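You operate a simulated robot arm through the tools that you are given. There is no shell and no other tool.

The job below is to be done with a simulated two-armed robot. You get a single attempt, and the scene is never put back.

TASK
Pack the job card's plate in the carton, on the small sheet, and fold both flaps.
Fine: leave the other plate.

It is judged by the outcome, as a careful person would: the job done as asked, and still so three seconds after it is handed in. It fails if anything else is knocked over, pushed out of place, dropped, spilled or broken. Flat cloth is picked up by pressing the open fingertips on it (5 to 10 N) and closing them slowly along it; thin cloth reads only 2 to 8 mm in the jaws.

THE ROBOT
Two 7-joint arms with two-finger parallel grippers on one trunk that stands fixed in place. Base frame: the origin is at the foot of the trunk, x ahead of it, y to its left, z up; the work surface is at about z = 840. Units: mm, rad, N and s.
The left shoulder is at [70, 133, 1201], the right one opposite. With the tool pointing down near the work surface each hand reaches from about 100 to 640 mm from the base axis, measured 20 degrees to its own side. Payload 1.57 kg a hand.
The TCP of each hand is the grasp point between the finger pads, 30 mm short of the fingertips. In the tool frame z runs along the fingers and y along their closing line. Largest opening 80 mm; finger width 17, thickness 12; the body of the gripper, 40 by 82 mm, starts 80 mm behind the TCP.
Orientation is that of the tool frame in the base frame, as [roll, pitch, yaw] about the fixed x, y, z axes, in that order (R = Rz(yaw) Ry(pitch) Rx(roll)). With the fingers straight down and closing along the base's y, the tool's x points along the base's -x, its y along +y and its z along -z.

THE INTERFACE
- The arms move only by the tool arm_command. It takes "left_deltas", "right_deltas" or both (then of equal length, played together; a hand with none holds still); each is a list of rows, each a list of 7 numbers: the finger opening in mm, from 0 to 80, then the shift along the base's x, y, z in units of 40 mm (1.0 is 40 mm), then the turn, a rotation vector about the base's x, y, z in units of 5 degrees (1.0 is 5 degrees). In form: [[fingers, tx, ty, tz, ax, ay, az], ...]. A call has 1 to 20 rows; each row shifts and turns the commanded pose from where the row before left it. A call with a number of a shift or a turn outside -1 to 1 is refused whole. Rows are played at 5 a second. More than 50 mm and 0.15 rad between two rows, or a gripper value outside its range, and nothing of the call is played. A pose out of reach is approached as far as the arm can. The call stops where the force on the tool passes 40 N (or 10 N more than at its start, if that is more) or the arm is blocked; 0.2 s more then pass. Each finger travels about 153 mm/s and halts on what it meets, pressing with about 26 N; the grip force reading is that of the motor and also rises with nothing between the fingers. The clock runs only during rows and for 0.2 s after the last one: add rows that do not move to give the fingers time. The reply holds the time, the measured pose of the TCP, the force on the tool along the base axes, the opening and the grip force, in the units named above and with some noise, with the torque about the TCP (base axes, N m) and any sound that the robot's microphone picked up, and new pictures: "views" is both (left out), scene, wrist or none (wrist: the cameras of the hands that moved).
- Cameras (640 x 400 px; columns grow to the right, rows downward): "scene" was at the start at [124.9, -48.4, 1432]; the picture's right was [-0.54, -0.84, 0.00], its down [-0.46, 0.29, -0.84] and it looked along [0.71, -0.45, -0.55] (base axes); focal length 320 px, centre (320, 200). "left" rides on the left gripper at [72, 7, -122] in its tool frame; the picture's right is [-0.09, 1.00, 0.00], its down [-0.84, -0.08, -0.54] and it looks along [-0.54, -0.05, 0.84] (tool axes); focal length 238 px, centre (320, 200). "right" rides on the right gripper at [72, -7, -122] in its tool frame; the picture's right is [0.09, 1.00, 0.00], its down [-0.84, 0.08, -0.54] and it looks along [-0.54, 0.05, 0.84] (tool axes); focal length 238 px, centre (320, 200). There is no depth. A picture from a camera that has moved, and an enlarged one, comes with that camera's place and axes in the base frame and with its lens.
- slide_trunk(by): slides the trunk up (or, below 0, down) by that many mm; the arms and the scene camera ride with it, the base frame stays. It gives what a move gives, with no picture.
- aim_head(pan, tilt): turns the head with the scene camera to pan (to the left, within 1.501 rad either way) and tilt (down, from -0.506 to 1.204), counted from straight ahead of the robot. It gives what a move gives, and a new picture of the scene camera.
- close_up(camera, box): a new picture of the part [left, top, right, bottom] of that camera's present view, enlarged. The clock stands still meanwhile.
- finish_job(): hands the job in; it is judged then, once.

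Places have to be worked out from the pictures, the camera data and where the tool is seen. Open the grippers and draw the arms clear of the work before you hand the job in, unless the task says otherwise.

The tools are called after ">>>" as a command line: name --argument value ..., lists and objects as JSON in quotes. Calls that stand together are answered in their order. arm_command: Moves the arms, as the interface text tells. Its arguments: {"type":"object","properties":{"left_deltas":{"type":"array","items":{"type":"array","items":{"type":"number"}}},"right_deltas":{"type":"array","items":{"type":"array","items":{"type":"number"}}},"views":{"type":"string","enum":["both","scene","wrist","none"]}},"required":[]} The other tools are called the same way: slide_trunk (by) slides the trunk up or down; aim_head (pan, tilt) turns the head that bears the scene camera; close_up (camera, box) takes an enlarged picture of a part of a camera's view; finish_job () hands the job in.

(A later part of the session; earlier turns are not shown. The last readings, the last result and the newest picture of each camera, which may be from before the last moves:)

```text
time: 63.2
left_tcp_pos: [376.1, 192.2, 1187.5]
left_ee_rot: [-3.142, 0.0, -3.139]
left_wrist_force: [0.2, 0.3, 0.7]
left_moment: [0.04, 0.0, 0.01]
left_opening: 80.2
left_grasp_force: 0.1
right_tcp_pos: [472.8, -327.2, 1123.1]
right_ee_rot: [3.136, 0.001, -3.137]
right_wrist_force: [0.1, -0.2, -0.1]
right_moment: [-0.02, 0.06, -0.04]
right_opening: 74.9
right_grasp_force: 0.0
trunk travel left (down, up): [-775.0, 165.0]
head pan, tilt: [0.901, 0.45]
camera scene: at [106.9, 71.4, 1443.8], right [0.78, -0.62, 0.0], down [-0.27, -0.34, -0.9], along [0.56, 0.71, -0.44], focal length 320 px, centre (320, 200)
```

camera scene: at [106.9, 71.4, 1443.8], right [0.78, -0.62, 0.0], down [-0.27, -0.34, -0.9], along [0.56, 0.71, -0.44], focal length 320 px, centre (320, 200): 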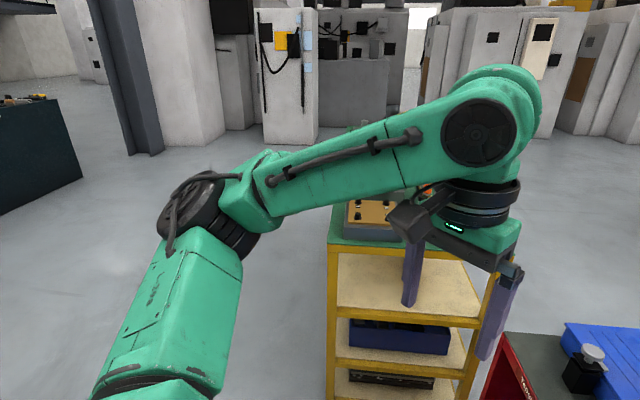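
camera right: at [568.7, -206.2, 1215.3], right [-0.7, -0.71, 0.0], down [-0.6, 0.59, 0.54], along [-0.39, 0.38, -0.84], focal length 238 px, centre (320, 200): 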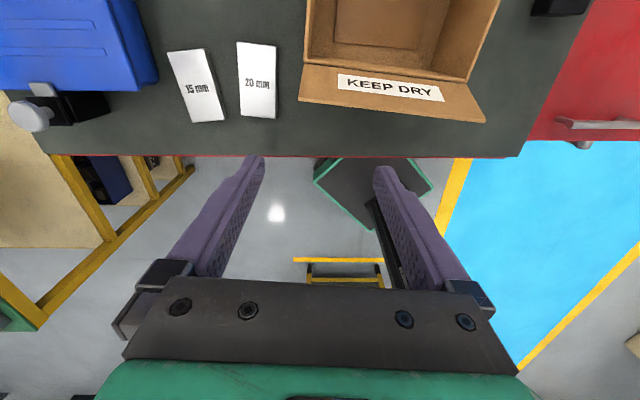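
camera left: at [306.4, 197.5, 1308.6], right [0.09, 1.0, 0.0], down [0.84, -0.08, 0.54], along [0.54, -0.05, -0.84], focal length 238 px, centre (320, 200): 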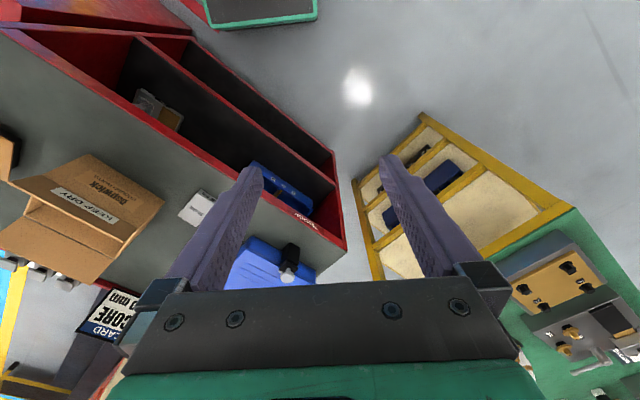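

The left arm's elbow hangs lower than its wrist because its hand is high, which seems to free the shoulder. I return the right arm to its starting pose (high) and retry toward the plate at a higher height; the trunk can later bring it down.

>>> arm_command --right_deltas '[[75, -0.35, -0.2, 0.2, 0, 0, 0], [75, -0.35, -0.2, 0.2, 0, 0, 0], [75, -0.35, -0.2, 0.2, 0, 0, 0], [75, -0.35, -0.2, 0.2, 0, 0, 0], [75, -0.35, -0.2, 0.2, 0, 0, 0], [75, -0.35, -0.2, 0.2, 0, 0, 0], [75, -0.35, -0.2, 0.2, 0, 0, 0], [75, -0.2, -0.3, 0, 0, 0, 0], [75, 0, 0, 0, 0, 0, 0]]' --views "none"

>>> aim_head --pan -0.95 --tilt 0.45

```text
time: 65.2
left_tcp_pos: [375.8, 192.5, 1186.9]
left_ee_rot: [3.14, 0.0, -3.141]
left_wrist_force: [-0.3, -0.3, -0.5]
left_moment: [-0.02, -0.01, 0.03]
left_opening: 80.0
left_grasp_force: 0.1
right_tcp_pos: [368.1, -395.4, 1180.2]
right_ee_rot: [3.141, 0.0, -3.14]
right_wrist_force: [1.3, 0.2, 0.1]
right_moment: [0.01, 0.0, -0.01]
right_opening: 75.0
right_grasp_force: 0.1
trunk travel left (down, up): [-775.0, 165.0]
head pan, tilt: [0.901, 0.45]
```

```text
time: 67.0
left_tcp_pos: [376.4, 191.7, 1187.6]
left_ee_rot: [3.142, 0.0, -3.139]
left_wrist_force: [0.0, 0.2, -0.7]
left_moment: [-0.01, 0.03, 0.01]
left_opening: 79.7
left_grasp_force: 0.0
right_tcp_pos: [368.1, -394.4, 1179.6]
right_ee_rot: [3.141, 0.0, 3.141]
right_wrist_force: [0.9, 0.5, 0.2]
right_moment: [0.0, 0.02, 0.0]
right_opening: 74.9
right_grasp_force: 0.1
trunk travel left (down, up): [-775.0, 165.0]
head pan, tilt: [-0.949, 0.45]
camera scene: at [103.3, -75.3, 1443.8], right [-0.81, -0.58, 0.0], down [-0.25, 0.35, -0.9], along [0.52, -0.73, -0.44], focal length 320 px, centre (320, 200)
```

scene: 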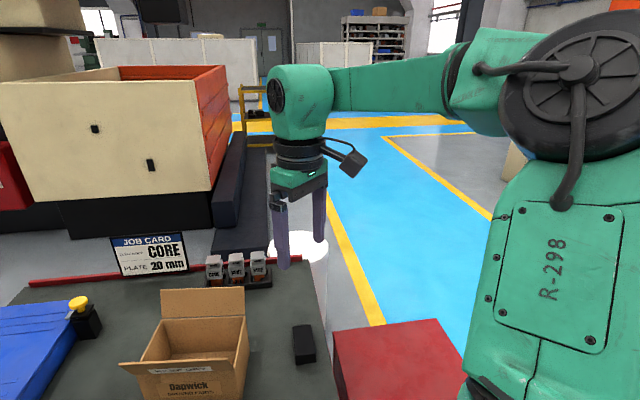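

The right elbow is now raised high (about z 1414), unlike the left one. I re-aim the head as at the start to compare this posture with the first picture at the same hand pose.

>>> aim_head --pan -0.565 --tilt 0.579

```text
time: 67.9
left_tcp_pos: [376.1, 191.5, 1187.3]
left_ee_rot: [-3.141, -0.001, -3.139]
left_wrist_force: [1.1, -0.7, 0.8]
left_moment: [-0.04, 0.03, 0.02]
left_opening: 80.0
left_grasp_force: 0.1
right_tcp_pos: [367.1, -395.0, 1179.5]
right_ee_rot: [-3.141, 0.0, 3.141]
right_wrist_force: [0.3, 0.0, -0.4]
right_moment: [0.01, -0.03, 0.04]
right_opening: 75.1
right_grasp_force: 0.1
trunk travel left (down, up): [-775.0, 165.0]
head pan, tilt: [-0.565, 0.579]
camera scene: at [124.7, -48.4, 1432.1], right [-0.54, -0.84, 0.0], down [-0.46, 0.29, -0.84], along [0.71, -0.45, -0.55], focal length 320 px, centre (320, 200)
```

scene: 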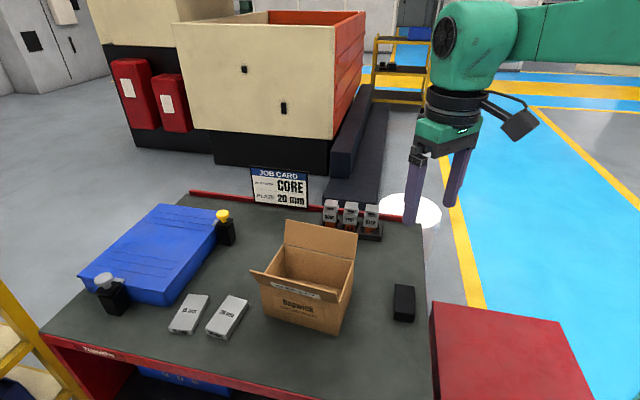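

The elbow is a little higher now than at the start, so posture drifts with the path taken. I hold still for a few seconds to see whether it relaxes toward a preferred posture.

>>> arm_command --right_deltas '[[75, 0, 0, 0, 0, 0, 0], [75, 0, 0, 0, 0, 0, 0], [75, 0, 0, 0, 0, 0, 0], [75, 0, 0, 0, 0, 0, 0], [75, 0, 0, 0, 0, 0, 0], [75, 0, 0, 0, 0, 0, 0], [75, 0, 0, 0, 0, 0, 0], [75, 0, 0, 0, 0, 0, 0], [75, 0, 0, 0, 0, 0, 0], [75, 0, 0, 0, 0, 0, 0], [75, 0, 0, 0, 0, 0, 0], [75, 0, 0, 0, 0, 0, 0]]' --views "scene"

```text
time: 70.5
left_tcp_pos: [376.8, 192.2, 1188.0]
left_ee_rot: [-3.141, 0.001, -3.14]
left_wrist_force: [0.0, 0.7, -0.3]
left_moment: [0.02, -0.01, -0.05]
left_opening: 79.9
left_grasp_force: 0.0
right_tcp_pos: [367.2, -395.6, 1179.8]
right_ee_rot: [3.142, 0.0, 3.141]
right_wrist_force: [-0.1, -0.9, -0.1]
right_moment: [0.01, 0.0, 0.0]
right_opening: 75.0
right_grasp_force: 0.1
trunk travel left (down, up): [-775.0, 165.0]
head pan, tilt: [-0.565, 0.579]
camera scene: at [124.8, -48.3, 1432.1], right [-0.54, -0.84, 0.0], down [-0.46, 0.29, -0.84], along [0.71, -0.45, -0.55], focal length 320 px, centre (320, 200)
```

scene: 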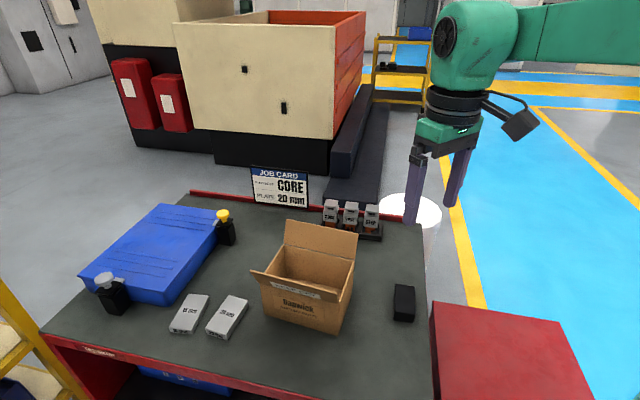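

No relaxation, so posture depends only on the path. The left arm showed it can work across the centre, so I explore it for the plate: first back to (440, -62), then turn toward the plate's grasp yaw (-50°).

>>> arm_command --left_deltas '[[80, 0.2, -0.8, -0.1, 0, 0, 0], [80, 0.2, -0.8, -0.1, 0, 0, 0], [80, 0.2, -0.8, -0.1, 0, 0, 0], [80, 0.2, -0.8, -0.1, 0, 0, 0], [80, 0.2, -0.8, -0.1, 0, 0, 0], [80, 0.2, -0.8, -0.1, 0, 0, 0], [80, 0.2, -0.8, -0.1, 0, 0, 0], [80, 0.2, -0.8, -0.1, 0, 0, 0], [80, 0, 0, 0, 0, 0, -1], [80, 0, 0, 0, 0, 0, -1], [80, 0, 0, 0, 0, 0, -1], [80, 0, 0, 0, 0, 0, -1], [80, 0, 0, 0, 0, 0, -1], [80, 0, 0, 0, 0, 0, -1], [80, 0, 0, 0, 0, 0, -1], [80, 0, 0, 0, 0, 0, -1], [80, 0, 0, 0, 0, 0, -1], [80, 0, 0, 0, 0, 0, -1], [80, 0, 0, 0, 0, 0, 0]]' --views "scene"

```text
time: 74.5
left_tcp_pos: [440.6, -63.9, 1154.7]
left_ee_rot: [-3.141, 0.001, 2.267]
left_wrist_force: [0.2, -0.2, 0.0]
left_moment: [0.0, -0.01, 0.02]
left_opening: 80.2
left_grasp_force: 0.2
right_tcp_pos: [367.9, -395.2, 1180.5]
right_ee_rot: [3.141, -0.001, -3.141]
right_wrist_force: [0.4, 0.8, 0.3]
right_moment: [-0.03, 0.0, 0.01]
right_opening: 75.0
right_grasp_force: 0.0
trunk travel left (down, up): [-775.0, 165.0]
head pan, tilt: [-0.565, 0.579]
camera scene: at [124.9, -48.4, 1432.1], right [-0.54, -0.84, 0.0], down [-0.46, 0.29, -0.84], along [0.71, -0.45, -0.55], focal length 320 px, centre (320, 200)
```

scene: 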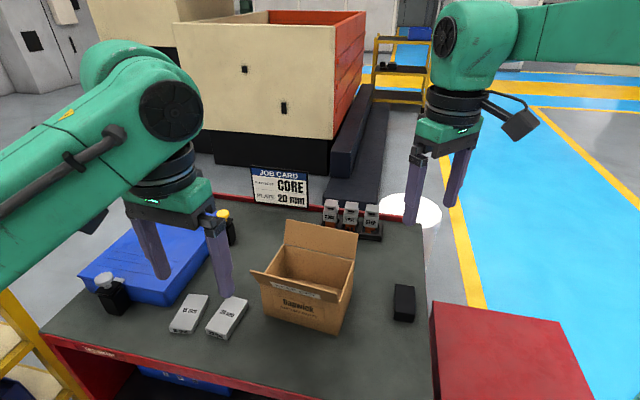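

The left arm reaches (440, -64) at yaw -50° with a low elbow. I extend it toward the plate, dropping a little, to see how far it gets with the tool vertical.

>>> arm_command --left_deltas '[[80, 0.2, -0.1, -0.4, 0, 0, 0], [80, 0.4, -0.13, -0.4, 0, 0, 0], [80, 0.4, -0.13, -0.4, 0, 0, 0], [80, 0.4, -0.13, -0.4, 0, 0, 0], [80, 0.4, -0.13, -0.4, 0, 0, 0], [80, 0.4, -0.13, -0.4, 0, 0, 0], [80, 0.4, -0.13, -0.2, 0, 0, 0], [80, 0.4, -0.13, 0, 0, 0, 0], [80, 0.4, -0.13, 0, 0, 0, 0], [80, 0.4, -0.13, 0, 0, 0, 0], [80, 0, 0, 0, 0, 0, 0]]' --views "both"

```text
time: 76.9
left_tcp_pos: [533.5, -90.5, 1042.0]
left_ee_rot: [3.14, -0.001, 2.271]
left_wrist_force: [0.4, -0.1, 0.2]
left_moment: [0.03, 0.01, 0.03]
left_opening: 79.9
left_grasp_force: 0.1
left hand out of reach, approached as far as the arm can: row 7, 8, 9, 10
right_tcp_pos: [366.7, -395.1, 1180.2]
right_ee_rot: [3.14, 0.0, -3.142]
right_wrist_force: [0.7, 0.1, -0.4]
right_moment: [0.04, -0.02, 0.04]
right_opening: 74.8
right_grasp_force: 0.1
trunk travel left (down, up): [-775.0, 165.0]
head pan, tilt: [-0.565, 0.579]
camera scene: at [125.0, -48.3, 1432.0], right [-0.54, -0.84, 0.0], down [-0.46, 0.29, -0.84], along [0.71, -0.45, -0.55], focal length 320 px, centre (320, 200)
camera left: at [492.2, -30.0, 1164.1], right [0.82, 0.57, 0.0], down [0.48, -0.69, 0.54], along [0.31, -0.45, -0.84], focal length 238 px, centre (320, 200)
```

scene: 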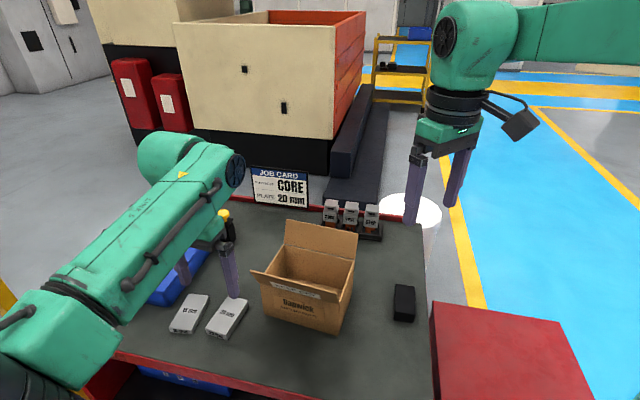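
left: 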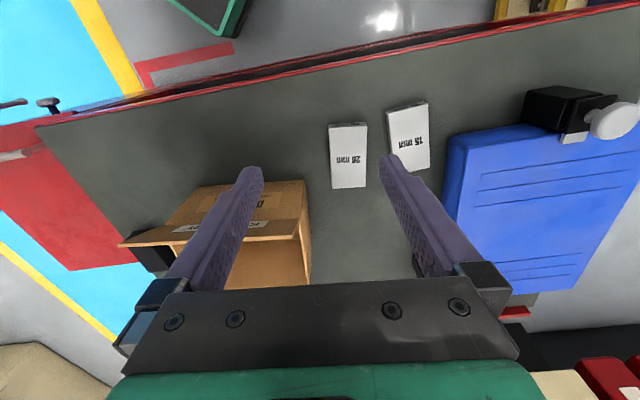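

The left hand gets to (533, -90) with a vertical tool, about 65 mm short. Tilting the fingers 30° forward about the closing axis (pads stay flush with the plate's sides) brings the wrist back enough, so I tilt and then move to over the plate.

>>> arm_command --left_deltas '[[80, 0, 0, 0, -0.766, -0.643, 0], [80, 0, 0, 0, -0.766, -0.643, 0], [80, 0, 0, 0, -0.766, -0.643, 0], [80, 0, 0, 0, -0.766, -0.643, 0], [80, 0, 0, 0, -0.766, -0.643, 0], [80, 0, 0, 0, -0.766, -0.643, 0], [80, 0.35, -0.1, 0, 0, 0, 0], [80, 0.35, -0.1, 0, 0, 0, 0], [80, 0.35, -0.1, 0, 0, 0, 0], [80, 0.3, -0.08, 0, 0, 0, 0], [80, 0, 0, 0, 0, 0, 0]]' --views "both"

```text
time: 79.3
left_tcp_pos: [586.5, -106.1, 1043.6]
left_ee_rot: [-3.14, 0.525, 2.271]
left_wrist_force: [0.5, 0.4, -0.5]
left_moment: [0.0, 0.03, 0.0]
left_opening: 80.2
left_grasp_force: 0.1
right_tcp_pos: [367.0, -395.1, 1180.2]
right_ee_rot: [3.141, 0.0, 3.141]
right_wrist_force: [-0.4, -0.2, -0.1]
right_moment: [-0.01, 0.01, 0.03]
right_opening: 74.9
right_grasp_force: 0.1
trunk travel left (down, up): [-775.0, 165.0]
head pan, tilt: [-0.565, 0.579]
camera scene: at [124.8, -48.2, 1432.1], right [-0.54, -0.84, 0.0], down [-0.46, 0.29, -0.84], along [0.71, -0.45, -0.55], focal length 320 px, centre (320, 200)
camera left: at [512.5, -7.6, 1111.9], right [0.81, 0.58, 0.04], down [0.23, -0.4, 0.89], along [0.53, -0.71, -0.46], focal length 238 px, centre (320, 200)
```

scene: 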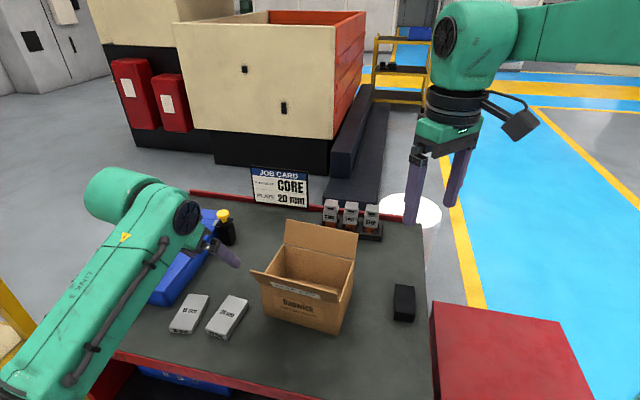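
left: 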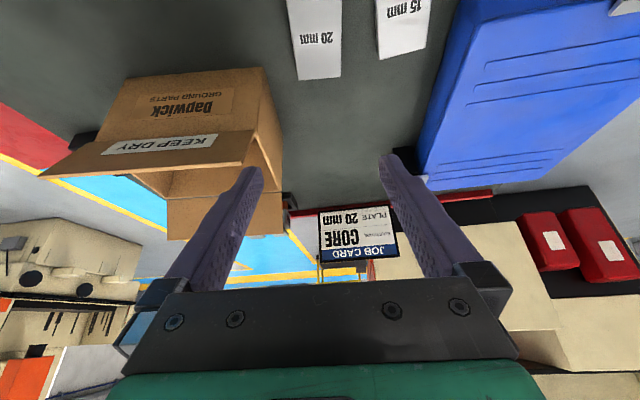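

The tilted left hand reaches the plate, and its own camera confirms the plate's far corners; it needs +3.5 mm along the closing line. I apply that, narrow the opening to 64 mm to stay clear of the 15 mm plate, and lower with the trunk by 125 mm.

>>> arm_command --left_deltas '[[72, 0.068, 0.057, 0, 0, 0, 0], [64, 0, 0, 0, 0, 0, 0], [64, 0, 0, 0, 0, 0, 0]]' --views "none"

>>> slide_trunk --by -125

>>> close_up --camera "left" --box '[200, 0, 460, 200]'

>>> close_up --camera "scene" --box '[100, 120, 340, 280]'

```text
time: 80.1
left_tcp_pos: [588.1, -102.6, 1043.4]
left_ee_rot: [-3.141, 0.524, 2.271]
left_wrist_force: [0.0, 0.0, 0.4]
left_moment: [0.02, 0.01, 0.01]
left_opening: 64.3
left_grasp_force: 0.1
right_tcp_pos: [367.4, -394.9, 1180.9]
right_ee_rot: [-3.141, 0.0, -3.141]
right_wrist_force: [0.3, -0.8, 0.1]
right_moment: [-0.02, 0.0, 0.0]
right_opening: 75.0
right_grasp_force: 0.1
trunk travel left (down, up): [-775.0, 165.0]
head pan, tilt: [-0.565, 0.579]
```

```text
time: 81.6
left_tcp_pos: [588.2, -103.2, 917.3]
left_ee_rot: [-3.139, 0.523, 2.269]
left_wrist_force: [-0.4, 0.5, 0.7]
left_moment: [-0.01, -0.01, -0.01]
left_opening: 63.8
left_grasp_force: 0.0
right_tcp_pos: [366.6, -395.4, 1055.1]
right_ee_rot: [-3.14, 0.001, -3.139]
right_wrist_force: [-0.7, -0.5, 0.4]
right_moment: [-0.01, 0.0, -0.01]
right_opening: 75.0
right_grasp_force: 0.2
trunk travel left (down, up): [-650.0, 290.0]
head pan, tilt: [-0.565, 0.579]
```

```text
2.00 times, centred on (330, 100) of left
camera zoom: at [514.7, -4.7, 986.6], right [0.81, 0.58, 0.04], down [0.23, -0.4, 0.89], along [0.53, -0.71, -0.46], focal length 477 px, centre (300, 400)
```

zoom: 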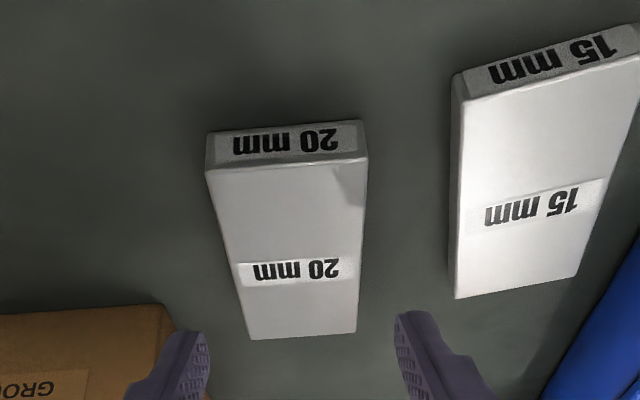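

```text
2.50 times, centred on (220, 200) of scene
camera zoom: at [124.7, -48.3, 1307.1], right [-0.54, -0.84, 0.0], down [-0.46, 0.29, -0.84], along [0.71, -0.45, -0.55], focal length 800 px, centre (570, 200)
```

zoom: 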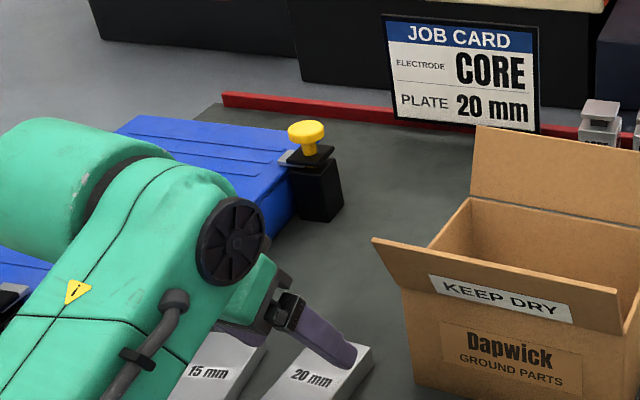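

The plate is centred between the fingers within about 1 mm. I lower the remaining 42 mm with the trunk so the finger corners end about 4 mm above the table.

>>> slide_trunk --by -42

>>> close_up --camera "left" --box '[200, 0, 460, 200]'

>>> close_up --camera "scene" --box '[120, 120, 320, 270]'

```text
time: 82.5
left_tcp_pos: [587.7, -102.5, 875.2]
left_ee_rot: [-3.139, 0.524, 2.271]
left_wrist_force: [0.6, -1.4, -0.9]
left_moment: [-0.03, -0.01, -0.02]
left_opening: 64.2
left_grasp_force: 0.1
right_tcp_pos: [367.6, -395.1, 1012.7]
right_ee_rot: [3.141, 0.0, 3.141]
right_wrist_force: [-0.5, 0.8, 0.2]
right_moment: [-0.01, 0.0, 0.03]
right_opening: 75.1
right_grasp_force: 0.1
trunk travel left (down, up): [-608.0, 332.0]
head pan, tilt: [-0.565, 0.579]
```

```text
2.00 times, centred on (330, 100) of left
camera zoom: at [514.6, -4.6, 944.6], right [0.81, 0.58, 0.04], down [0.23, -0.4, 0.89], along [0.53, -0.71, -0.46], focal length 477 px, centre (300, 400)
```

zoom: 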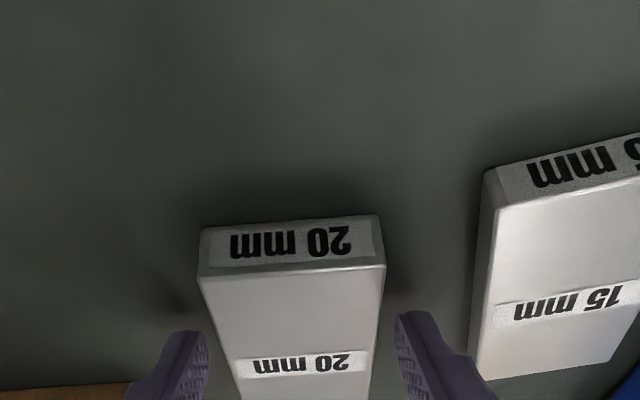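

```text
2.67 times, centred on (220, 195) of scene
camera zoom: at [124.5, -48.2, 1265.1], right [-0.54, -0.84, 0.0], down [-0.46, 0.29, -0.84], along [0.71, -0.45, -0.55], focal length 854 px, centre (587, 213)
```

zoom: 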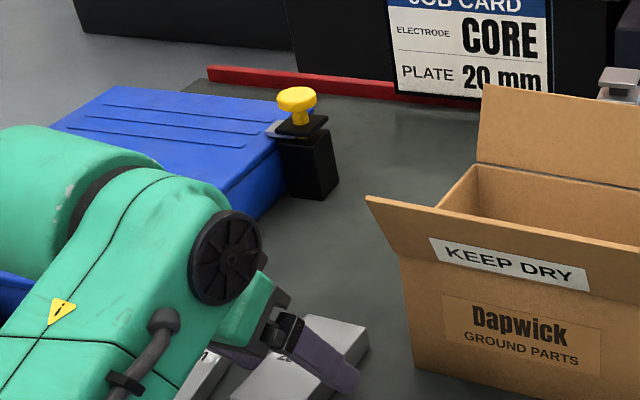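

Both fingers are beside the plate. I close slowly onto it.

>>> arm_command --left_deltas '[[60, 0, 0, 0, 0, 0, 0], [56, 0, 0, 0, 0, 0, 0], [53, 0, 0, 0, 0, 0, 0], [51, 0, 0, 0, 0, 0, 0], [49, 0, 0, 0, 0, 0, 0], [46, 0, 0, 0, 0, 0, 0], [44, 0, 0, 0, 0, 0, 0], [44, 0, 0, 0, 0, 0, 0]]' --views "none"

>>> close_up --camera "left" --box '[200, 0, 460, 200]'

```text
time: 84.2
left_tcp_pos: [587.9, -103.7, 876.2]
left_ee_rot: [-3.141, 0.524, 2.27]
left_wrist_force: [-0.5, -0.1, 0.8]
left_moment: [0.02, -0.03, -0.13]
left_opening: 49.5
left_grasp_force: 26.3
right_tcp_pos: [367.3, -395.3, 1013.9]
right_ee_rot: [3.141, 0.001, 3.14]
right_wrist_force: [-0.3, -0.6, -0.4]
right_moment: [-0.01, -0.02, 0.01]
right_opening: 75.0
right_grasp_force: 0.1
trunk travel left (down, up): [-608.0, 332.0]
head pan, tilt: [-0.565, 0.579]
```

```text
2.00 times, centred on (330, 100) of left
camera zoom: at [514.8, -4.8, 944.4], right [0.81, 0.58, 0.04], down [0.23, -0.4, 0.89], along [0.53, -0.71, -0.46], focal length 477 px, centre (300, 400)
```

zoom: 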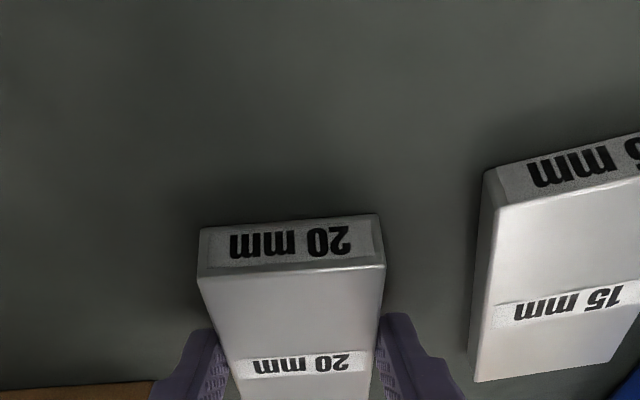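

Gripped at 49.5 mm with 26 N. I lift 30 mm with the trunk and check that the plate hangs level and does not slip.

>>> slide_trunk --by 30

>>> close_up --camera "left" --box '[200, 0, 460, 200]'

>>> close_up --camera "scene" --box '[120, 120, 320, 290]'

```text
time: 85.0
left_tcp_pos: [588.9, -104.6, 905.2]
left_ee_rot: [-3.139, 0.522, 2.272]
left_wrist_force: [-0.5, 0.7, -6.6]
left_moment: [0.09, 0.11, 0.01]
left_opening: 49.7
left_grasp_force: 26.3
right_tcp_pos: [370.2, -394.0, 1041.2]
right_ee_rot: [3.141, -0.001, -3.141]
right_wrist_force: [0.0, -0.2, 0.2]
right_moment: [0.02, -0.01, 0.0]
right_opening: 75.1
right_grasp_force: 0.2
trunk travel left (down, up): [-638.0, 302.0]
head pan, tilt: [-0.565, 0.579]
```

```text
2.00 times, centred on (330, 100) of left
camera zoom: at [516.2, -5.0, 973.4], right [0.81, 0.58, 0.04], down [0.24, -0.4, 0.89], along [0.53, -0.71, -0.46], focal length 477 px, centre (300, 400)
```

zoom: 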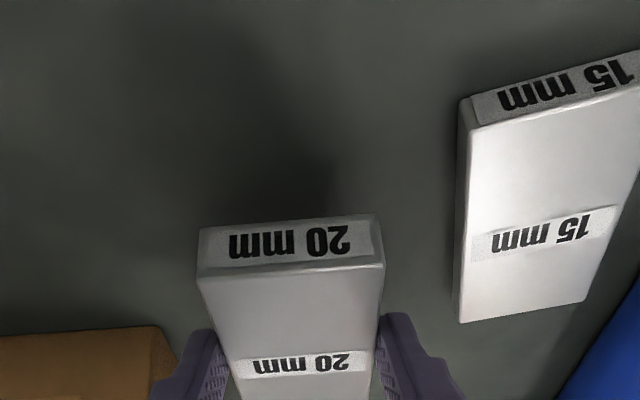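

```text
2.35 times, centred on (220, 205) of scene
camera zoom: at [126.8, -48.9, 1294.8], right [-0.54, -0.84, 0.0], down [-0.46, 0.29, -0.84], along [0.71, -0.45, -0.55], focal length 753 px, centre (555, 188)
```

zoom: 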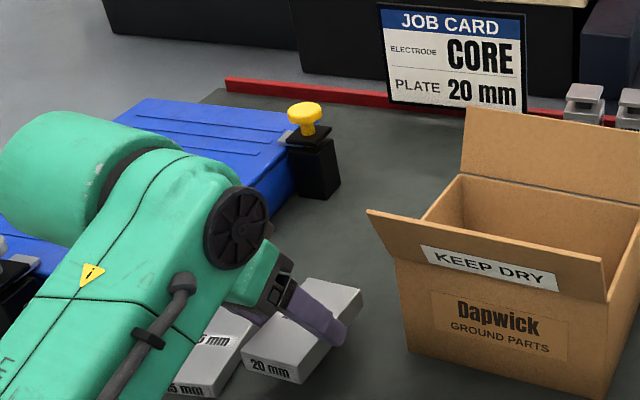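

The plate (6.6 N, about 0.67 kg) hangs level with no slip. I raise it above flap height with the trunk, then carry it back toward the robot, clear of the carton, so it can be handed over to the right arm.

>>> slide_trunk --by 150

>>> arm_command --left_deltas '[[44, -0.3, 0.1, 0.1, 0, 0, 0], [44, -0.5, 0.1, 0.1, 0, 0, 0], [44, -0.5, 0.1, 0.1, 0, 0, 0], [44, -0.5, 0.1, 0.1, 0, 0, 0], [44, -0.5, 0, 0.1, 0, 0, 0], [44, -0.5, 0, 0, 0, 0, 0], [44, -0.4, 0, 0, 0, 0, 0], [44, -0.2, 0, 0, 0, 0, 0], [44, 0, 0, 0, 0, 0, 0]]' --views "both"

```text
time: 86.8
left_tcp_pos: [590.8, -103.5, 1054.0]
left_ee_rot: [-3.139, 0.52, 2.272]
left_wrist_force: [0.8, -0.5, -6.7]
left_moment: [0.08, 0.06, -0.05]
left_opening: 49.8
left_grasp_force: 26.2
right_tcp_pos: [367.7, -395.4, 1192.0]
right_ee_rot: [3.141, -0.001, -3.141]
right_wrist_force: [0.1, 0.3, 0.2]
right_moment: [-0.01, -0.01, -0.02]
right_opening: 74.9
right_grasp_force: 0.0
trunk travel left (down, up): [-788.0, 152.0]
head pan, tilt: [-0.565, 0.579]
```

```text
time: 88.8
left_tcp_pos: [453.9, -86.9, 1076.2]
left_ee_rot: [-3.139, 0.52, 2.272]
left_wrist_force: [-0.5, 0.3, -6.7]
left_moment: [0.08, 0.08, 0.03]
left_opening: 49.7
left_grasp_force: 25.7
right_tcp_pos: [367.3, -394.1, 1192.8]
right_ee_rot: [3.141, 0.001, 3.14]
right_wrist_force: [-0.3, 0.5, -0.6]
right_moment: [-0.03, -0.01, -0.02]
right_opening: 75.3
right_grasp_force: 0.0
trunk travel left (down, up): [-788.0, 152.0]
head pan, tilt: [-0.565, 0.579]
camera scene: at [126.3, -48.7, 1444.9], right [-0.54, -0.84, 0.0], down [-0.46, 0.29, -0.84], along [0.71, -0.45, -0.55], focal length 320 px, centre (320, 200)
camera left: at [380.2, 10.9, 1144.7], right [0.81, 0.58, 0.04], down [0.24, -0.4, 0.89], along [0.53, -0.71, -0.46], focal length 238 px, centre (320, 200)
```

scene: 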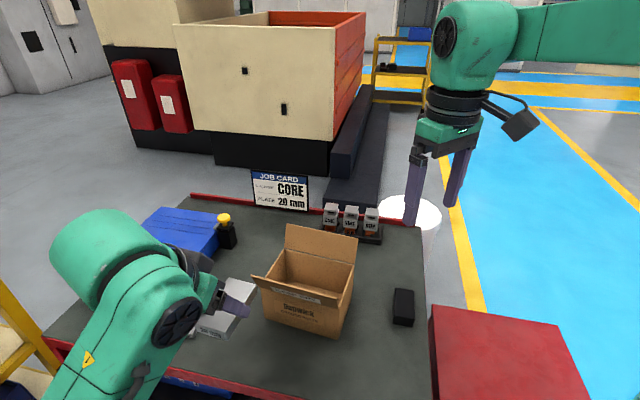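
left: 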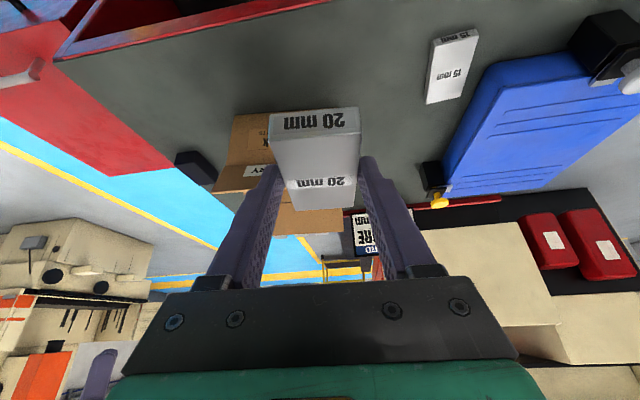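

The plate is carried safely. I test turning the left hand toward -110° at this height, which would let the plate be set down between carton and table edge with room for the right hand's camera.

>>> arm_command --left_deltas '[[44, 0, 0, 0, 0, 0, -0.6], [44, 0, 0, 0, 0, 0, -1], [44, 0, 0, 0, 0, 0, -1], [44, 0, 0, 0, 0, 0, -1], [44, 0, 0, 0, 0, 0, -0.8], [44, 0, 0, 0, 0, 0, 0]]' --views "scene"

```text
time: 90.2
left_tcp_pos: [452.9, -87.5, 1075.4]
left_ee_rot: [-3.138, 0.522, 1.887]
left_wrist_force: [0.1, 0.0, -7.0]
left_moment: [0.1, 0.05, 0.01]
left_opening: 50.1
left_grasp_force: 25.9
right_tcp_pos: [367.9, -396.1, 1192.0]
right_ee_rot: [3.14, -0.001, -3.141]
right_wrist_force: [0.9, -0.1, -0.6]
right_moment: [-0.01, 0.0, 0.0]
right_opening: 75.1
right_grasp_force: 0.1
trunk travel left (down, up): [-788.0, 152.0]
head pan, tilt: [-0.565, 0.579]
camera scene: at [126.0, -48.7, 1444.9], right [-0.54, -0.84, 0.0], down [-0.46, 0.29, -0.84], along [0.71, -0.45, -0.55], focal length 320 px, centre (320, 200)
```

scene: 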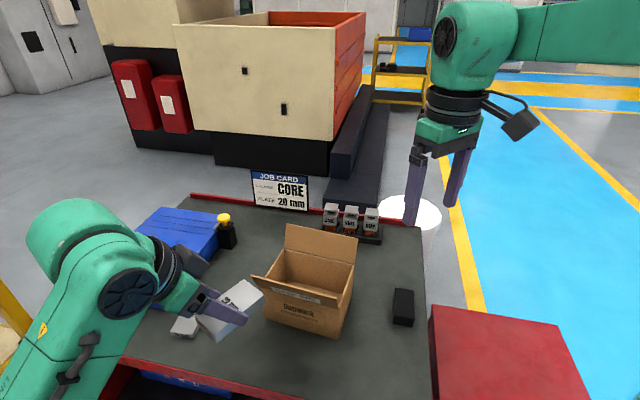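

No limit so far (-72°). I continue to -110°.

>>> arm_command --left_deltas '[[44, 0, 0, 0, 0, 0, -0.8], [44, 0, 0, 0, 0, 0, -1], [44, 0, 0, 0, 0, 0, -1], [44, 0, 0, 0, 0, 0, -1], [44, 0, 0, 0, 0, 0, -1], [44, 0, 0, 0, 0, 0, -1], [44, 0, 0, 0, 0, 0, -1], [44, 0, 0, 0, 0, 0, -0.8], [44, 0, 0, 0, 0, 0, 0]]' --views "both"

```text
time: 92.2
left_tcp_pos: [451.7, -88.1, 1075.0]
left_ee_rot: [-3.137, 0.523, 1.225]
left_wrist_force: [-0.1, -0.5, -7.5]
left_moment: [0.14, -0.05, 0.01]
left_opening: 49.9
left_grasp_force: 25.8
right_tcp_pos: [368.4, -395.7, 1191.7]
right_ee_rot: [-3.14, 0.0, -3.141]
right_wrist_force: [0.0, -0.5, -0.7]
right_moment: [-0.04, -0.01, 0.03]
right_opening: 75.0
right_grasp_force: 0.1
trunk travel left (down, up): [-788.0, 152.0]
head pan, tilt: [-0.565, 0.579]
camera scene: at [126.0, -48.6, 1444.9], right [-0.54, -0.84, 0.0], down [-0.46, 0.29, -0.84], along [0.71, -0.45, -0.55], focal length 320 px, centre (320, 200)
camera left: at [502.0, 25.8, 1144.0], right [0.91, -0.42, 0.04], down [-0.23, -0.4, 0.89], along [-0.35, -0.82, -0.46], focal length 238 px, centre (320, 200)
```

scene: 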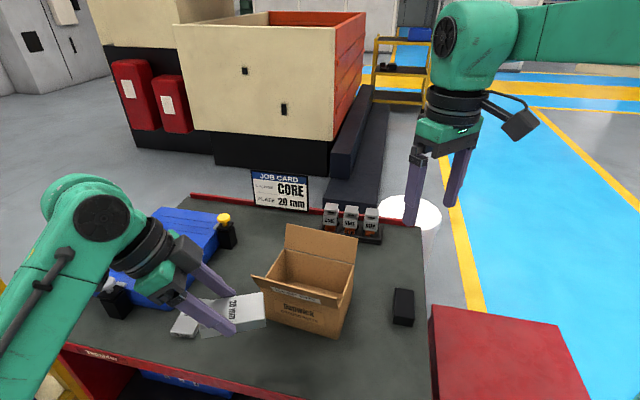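
left: 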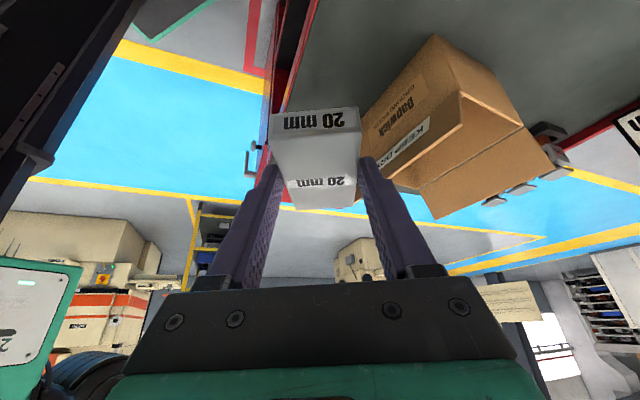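

The left arm turns freely to -110°. Before choosing the set-down spot I check the table's near edge in a close-up.

>>> close_up --camera "scene" --box '[150, 280, 350, 400]'

>>> aim_head --pan -0.45 --tilt 0.85

```text
3.20 times, centred on (250, 340) of scene
camera zoom: at [126.0, -48.6, 1444.9], right [-0.54, -0.84, 0.0], down [-0.46, 0.29, -0.84], along [0.71, -0.45, -0.55], focal length 1024 px, centre (544, -248)
```

zoom: 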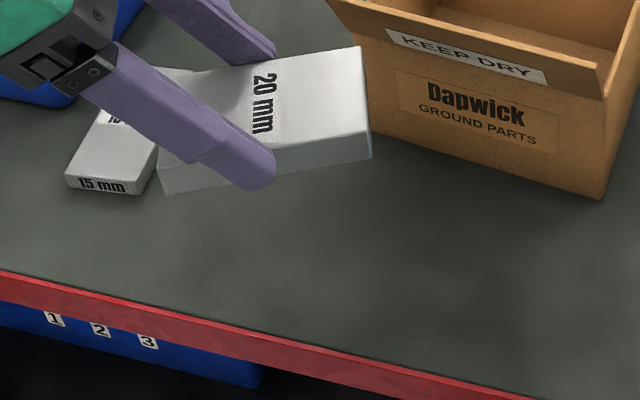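

```text
time: 92.9
left_tcp_pos: [453.0, -87.2, 1075.9]
left_ee_rot: [-3.138, 0.524, 1.226]
left_wrist_force: [0.4, 0.8, -6.9]
left_moment: [0.05, -0.02, 0.04]
left_opening: 49.9
left_grasp_force: 25.4
right_tcp_pos: [367.3, -396.4, 1193.3]
right_ee_rot: [3.141, -0.001, 3.141]
right_wrist_force: [-0.6, -0.2, 0.6]
right_moment: [0.02, 0.0, -0.02]
right_opening: 75.2
right_grasp_force: 0.0
trunk travel left (down, up): [-788.0, 152.0]
head pan, tilt: [-0.45, 0.85]
camera scene: at [121.3, -35.0, 1422.2], right [-0.44, -0.9, 0.0], down [-0.68, 0.33, -0.66], along [0.59, -0.29, -0.75], focal length 320 px, centre (320, 200)
```

scene: 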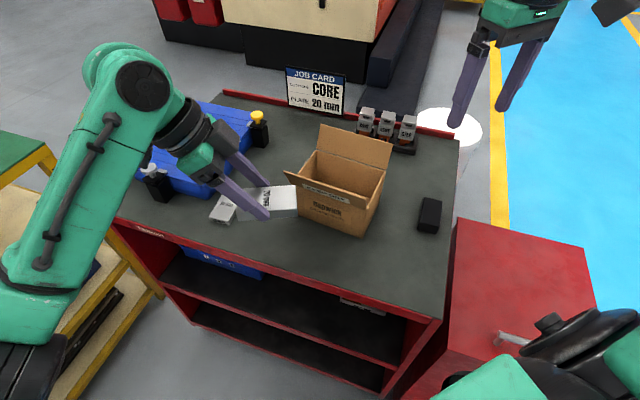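

The table edge runs along x−y≈554, leaving about 133 mm in front of the carton. A spot at (426, -199) with the plate's long axis at -125° fits with margins to both edge and flap, and the right hand can take it there at yaw +55°. I turn the left hand another 15° and carry the plate over that spot, high up.

>>> arm_command --left_deltas '[[44, -0.05, -0.2, 0, 0, 0, -1], [44, -0.05, -0.3, 0, 0, 0, -1], [44, -0.05, -0.4, 0, 0, 0, -1], [44, -0.05, -0.4, 0, 0, 0, 0], [44, -0.1, -0.4, 0, 0, 0, 0], [44, -0.1, -0.4, 0, 0, 0, 0], [44, -0.05, -0.4, 0, 0, 0, 0], [44, 0, 0, 0, 0, 0, 0]]' --views "both"

```text
time: 94.7
left_tcp_pos: [434.7, -186.9, 1075.6]
left_ee_rot: [-3.138, 0.524, 0.964]
left_wrist_force: [-0.2, 0.0, -6.3]
left_moment: [0.09, -0.1, -0.05]
left_opening: 49.6
left_grasp_force: 26.4
right_tcp_pos: [368.3, -396.0, 1192.4]
right_ee_rot: [-3.141, 0.001, -3.141]
right_wrist_force: [0.1, 0.2, 0.5]
right_moment: [-0.01, 0.01, 0.0]
right_opening: 74.7
right_grasp_force: 0.0
trunk travel left (down, up): [-788.0, 152.0]
head pan, tilt: [-0.45, 0.85]
camera scene: at [121.3, -34.9, 1422.2], right [-0.44, -0.9, 0.0], down [-0.68, 0.33, -0.66], along [0.59, -0.29, -0.75], focal length 320 px, centre (320, 200)
camera left: at [511.7, -91.1, 1144.4], right [0.77, -0.64, 0.04], down [-0.32, -0.33, 0.89], along [-0.55, -0.7, -0.46], focal length 238 px, centre (320, 200)
```

scene: 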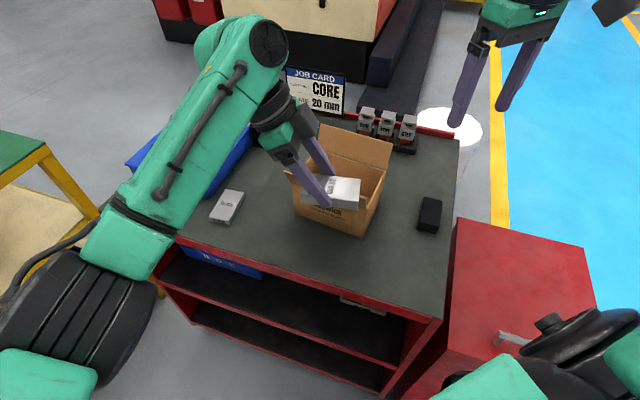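
left: 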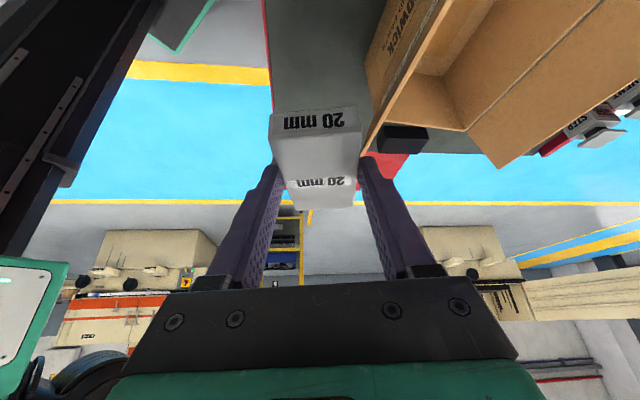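

The plate is over the chosen spot at a safe height. I lower with the trunk by 150 mm and check clearances.

>>> slide_trunk --by -150

>>> close_up --camera "scene" --box '[180, 60, 460, 240]'

>>> close_up --camera "left" --box '[120, 0, 520, 250]'

```text
time: 96.5
left_tcp_pos: [434.6, -187.8, 925.7]
left_ee_rot: [-3.138, 0.524, 0.963]
left_wrist_force: [0.8, 0.1, -6.8]
left_moment: [0.08, -0.06, 0.01]
left_opening: 49.8
left_grasp_force: 25.5
right_tcp_pos: [369.0, -396.4, 1042.3]
right_ee_rot: [-3.14, 0.0, -3.14]
right_wrist_force: [-0.9, 0.4, 0.9]
right_moment: [-0.01, 0.01, -0.03]
right_opening: 75.1
right_grasp_force: 0.0
trunk travel left (down, up): [-638.0, 302.0]
head pan, tilt: [-0.45, 0.85]
```

```text
2.22 times, centred on (320, 150) of scene
camera zoom: at [121.0, -35.1, 1272.2], right [-0.44, -0.9, 0.0], down [-0.68, 0.33, -0.66], along [0.59, -0.29, -0.75], focal length 712 px, centre (320, 311)
```

zoom: 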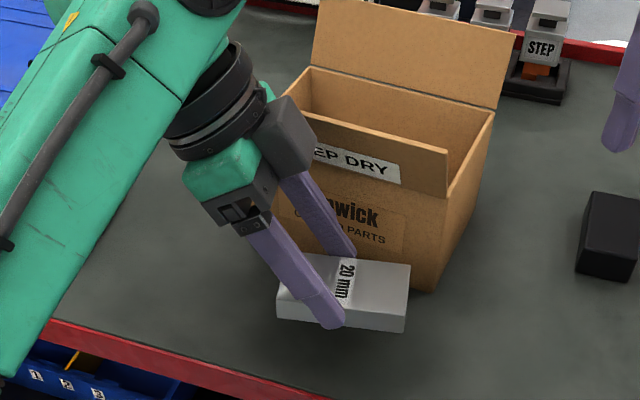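

```text
1.60 times, centred on (320, 125) of left
camera zoom: at [511.4, -91.1, 994.4], right [0.77, -0.64, 0.04], down [-0.32, -0.33, 0.89], along [-0.55, -0.7, -0.46], focal length 381 px, centre (320, 320)
```

zoom: 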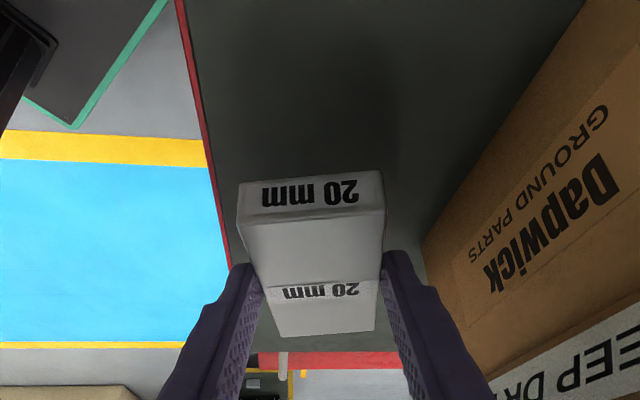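

Clear of the flap by about 30 mm and inside the table edge. I lower another 45 mm, leaving a few millimetres, then touch down in small steps watching the vertical force.

>>> slide_trunk --by -45

>>> arm_command --left_deltas '[[44, 0, 0, -0.03, 0, 0, 0], [44, 0, 0, -0.03, 0, 0, 0], [44, 0, 0, -0.02, 0, 0, 0], [44, 0, 0, 0, 0, 0, 0]]' --views "none"

>>> close_up --camera "scene" --box '[180, 30, 460, 210]'

```text
time: 97.4
left_tcp_pos: [435.0, -187.5, 881.3]
left_ee_rot: [-3.138, 0.524, 0.963]
left_wrist_force: [0.1, 1.3, -6.4]
left_moment: [0.09, -0.06, 0.0]
left_opening: 50.0
left_grasp_force: 25.7
right_tcp_pos: [369.2, -396.5, 997.1]
right_ee_rot: [-3.14, -0.001, -3.138]
right_wrist_force: [0.6, -0.6, -0.4]
right_moment: [0.03, -0.03, 0.02]
right_opening: 75.0
right_grasp_force: 0.0
trunk travel left (down, up): [-593.0, 347.0]
head pan, tilt: [-0.45, 0.85]
```

```text
time: 98.4
left_tcp_pos: [434.2, -186.9, 878.2]
left_ee_rot: [-3.138, 0.523, 0.964]
left_wrist_force: [0.5, 0.0, -7.5]
left_moment: [0.13, -0.04, -0.01]
left_opening: 49.7
left_grasp_force: 26.1
right_tcp_pos: [365.8, -395.6, 998.6]
right_ee_rot: [-3.141, -0.001, -3.141]
right_wrist_force: [0.5, -1.0, -0.1]
right_moment: [-0.02, -0.03, 0.05]
right_opening: 74.9
right_grasp_force: 0.0
trunk travel left (down, up): [-593.0, 347.0]
head pan, tilt: [-0.45, 0.85]
```

```text
2.22 times, centred on (320, 120) of scene
camera zoom: at [121.0, -35.2, 1227.2], right [-0.44, -0.9, 0.0], down [-0.68, 0.33, -0.66], along [0.59, -0.29, -0.75], focal length 712 px, centre (320, 378)
```

zoom: 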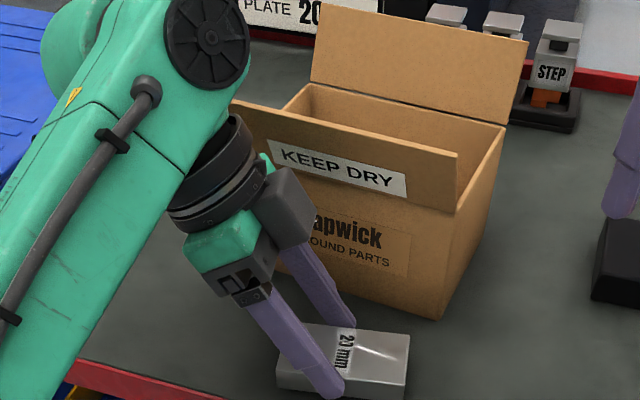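

The full weight still hangs, so it is not yet down. I step 1 mm at a time.

>>> arm_command --left_deltas '[[44, 0, 0, -0.02, 0, 0, 0], [44, 0, 0, 0, 0, 0, 0], [44, 0, 0, -0.02, 0, 0, 0], [44, 0, 0, 0, 0, 0, 0]]' --views "none"

```text
time: 99.4
left_tcp_pos: [434.8, -187.5, 875.5]
left_ee_rot: [-3.14, 0.524, 0.961]
left_wrist_force: [1.2, 0.5, -2.2]
left_moment: [-0.21, -0.05, 0.13]
left_opening: 50.1
left_grasp_force: 25.7
right_tcp_pos: [368.5, -395.2, 998.4]
right_ee_rot: [3.141, 0.0, -3.142]
right_wrist_force: [0.3, -0.6, 0.0]
right_moment: [0.0, 0.02, -0.02]
right_opening: 75.0
right_grasp_force: 0.1
trunk travel left (down, up): [-593.0, 347.0]
head pan, tilt: [-0.45, 0.85]
```

The table now carries most of the weight (-2 N left). I open the left fingers slowly to release the plate flat on the table.

>>> arm_command --left_deltas '[[50, 0, 0, 0, 0, 0, 0], [52, 0, 0, 0, 0, 0, 0], [56, 0, 0, 0, 0, 0, 0], [60, 0, 0, 0, 0, 0, 0], [64, 0, 0, 0, 0, 0, 0], [64, 0, 0, 0, 0, 0, 0]]' --views "none"

>>> close_up --camera "left" --box '[120, 0, 520, 250]'

>>> close_up --camera "scene" --box '[180, 30, 460, 210]'

```text
time: 100.8
left_tcp_pos: [434.2, -187.5, 875.0]
left_ee_rot: [-3.139, 0.524, 0.962]
left_wrist_force: [0.4, 0.2, 0.1]
left_moment: [0.06, 0.02, -0.01]
left_opening: 64.0
left_grasp_force: 0.1
right_tcp_pos: [367.2, -394.6, 998.7]
right_ee_rot: [-3.141, 0.0, -3.14]
right_wrist_force: [-0.2, -1.3, -0.4]
right_moment: [0.03, 0.02, 0.03]
right_opening: 74.8
right_grasp_force: 0.0
trunk travel left (down, up): [-593.0, 347.0]
head pan, tilt: [-0.45, 0.85]
```

```text
1.60 times, centred on (320, 125) of left
camera zoom: at [510.6, -90.3, 944.7], right [0.77, -0.64, 0.04], down [-0.32, -0.33, 0.89], along [-0.55, -0.7, -0.46], focal length 381 px, centre (320, 320)
```

zoom: 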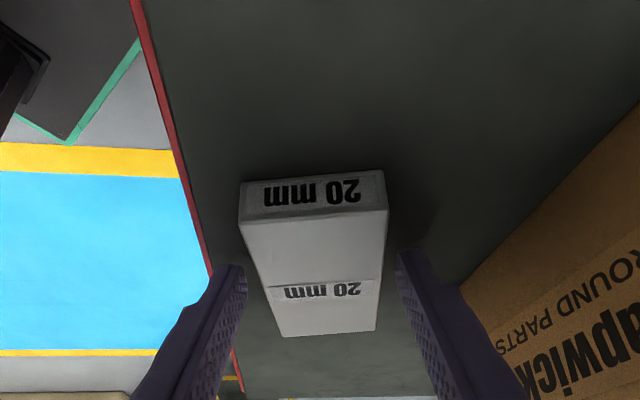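

```text
2.22 times, centred on (320, 120) of scene
camera zoom: at [120.1, -34.7, 1227.3], right [-0.44, -0.9, 0.0], down [-0.68, 0.33, -0.66], along [0.59, -0.29, -0.75], focal length 712 px, centre (320, 378)
```

zoom: 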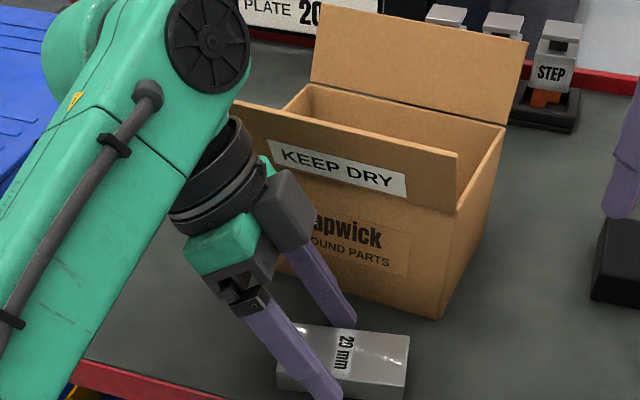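

The plate rests flat on the table. I raise straight up with the trunk and then draw the left arm back to its own side.

>>> slide_trunk --by 182

>>> arm_command --left_deltas '[[64, 0, 0.6, 0.2, 0, 0, 0.5], [64, 0, 0.7, 0.3, 0, 0, 1], [64, 0, 0.8, 0.3, 0, 0, 1], [64, -0.1, 0.8, 0.3, 0, 0, 1], [64, -0.1, 0.8, 0.3, 0, 0, 1], [64, -0.1, 0.8, 0.3, 0, 0, 1], [64, -0.1, 0.8, 0.3, 0, 0, 1], [64, -0.1, 0.8, 0.3, 0, 0, 1], [64, -0.1, 0.8, 0.3, 0, 0, 1], [64, -0.1, 0.8, 0.3, 0, 0, 1], [64, -0.1, 0.6, 0, 0, 0, 1], [64, 0, 0.4, 0, 0, 0, 1], [64, 0, 0, 0, 0, 0, 0]]' --views "both"

```text
time: 102.8
left_tcp_pos: [434.0, -186.5, 1058.2]
left_ee_rot: [-3.141, 0.525, 0.961]
left_wrist_force: [0.6, 0.1, 0.8]
left_moment: [0.01, 0.02, -0.01]
left_opening: 63.7
left_grasp_force: 0.1
right_tcp_pos: [367.3, -396.5, 1180.0]
right_ee_rot: [-3.141, 0.0, 3.141]
right_wrist_force: [-0.9, -0.1, 0.0]
right_moment: [-0.03, 0.01, 0.02]
right_opening: 74.9
right_grasp_force: 0.0
trunk travel left (down, up): [-775.0, 165.0]
head pan, tilt: [-0.45, 0.85]
```

```text
time: 105.6
left_tcp_pos: [403.0, 161.4, 1173.2]
left_ee_rot: [-3.14, 0.524, 1.967]
left_wrist_force: [-0.3, 0.1, -0.2]
left_moment: [0.03, 0.01, -0.01]
left_opening: 63.9
left_grasp_force: 0.0
right_tcp_pos: [367.1, -395.5, 1180.3]
right_ee_rot: [3.141, 0.001, 3.14]
right_wrist_force: [-0.1, -0.1, 0.9]
right_moment: [-0.02, -0.01, 0.02]
right_opening: 74.8
right_grasp_force: 0.0
trunk travel left (down, up): [-775.0, 165.0]
head pan, tilt: [-0.45, 0.85]
camera scene: at [120.3, -35.0, 1409.3], right [-0.44, -0.9, 0.0], down [-0.68, 0.33, -0.66], along [0.59, -0.29, -0.75], focal length 320 px, centre (320, 200)
camera left: at [362.5, 277.5, 1241.8], right [0.95, 0.31, 0.04], down [0.1, -0.45, 0.89], along [0.29, -0.84, -0.46], focal length 238 px, centre (320, 200)
```

scene: 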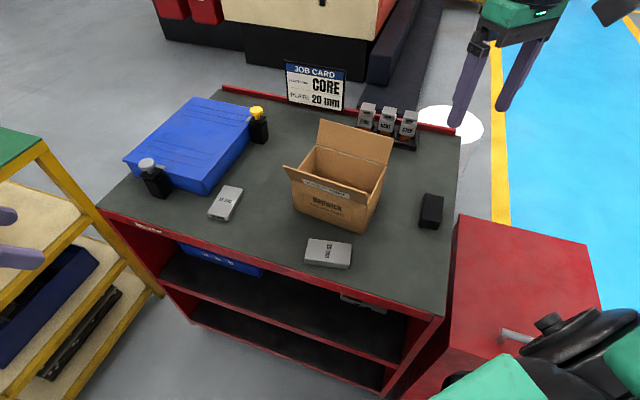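
left: 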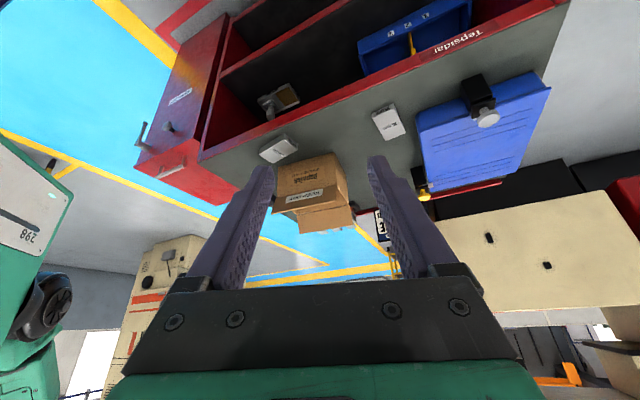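

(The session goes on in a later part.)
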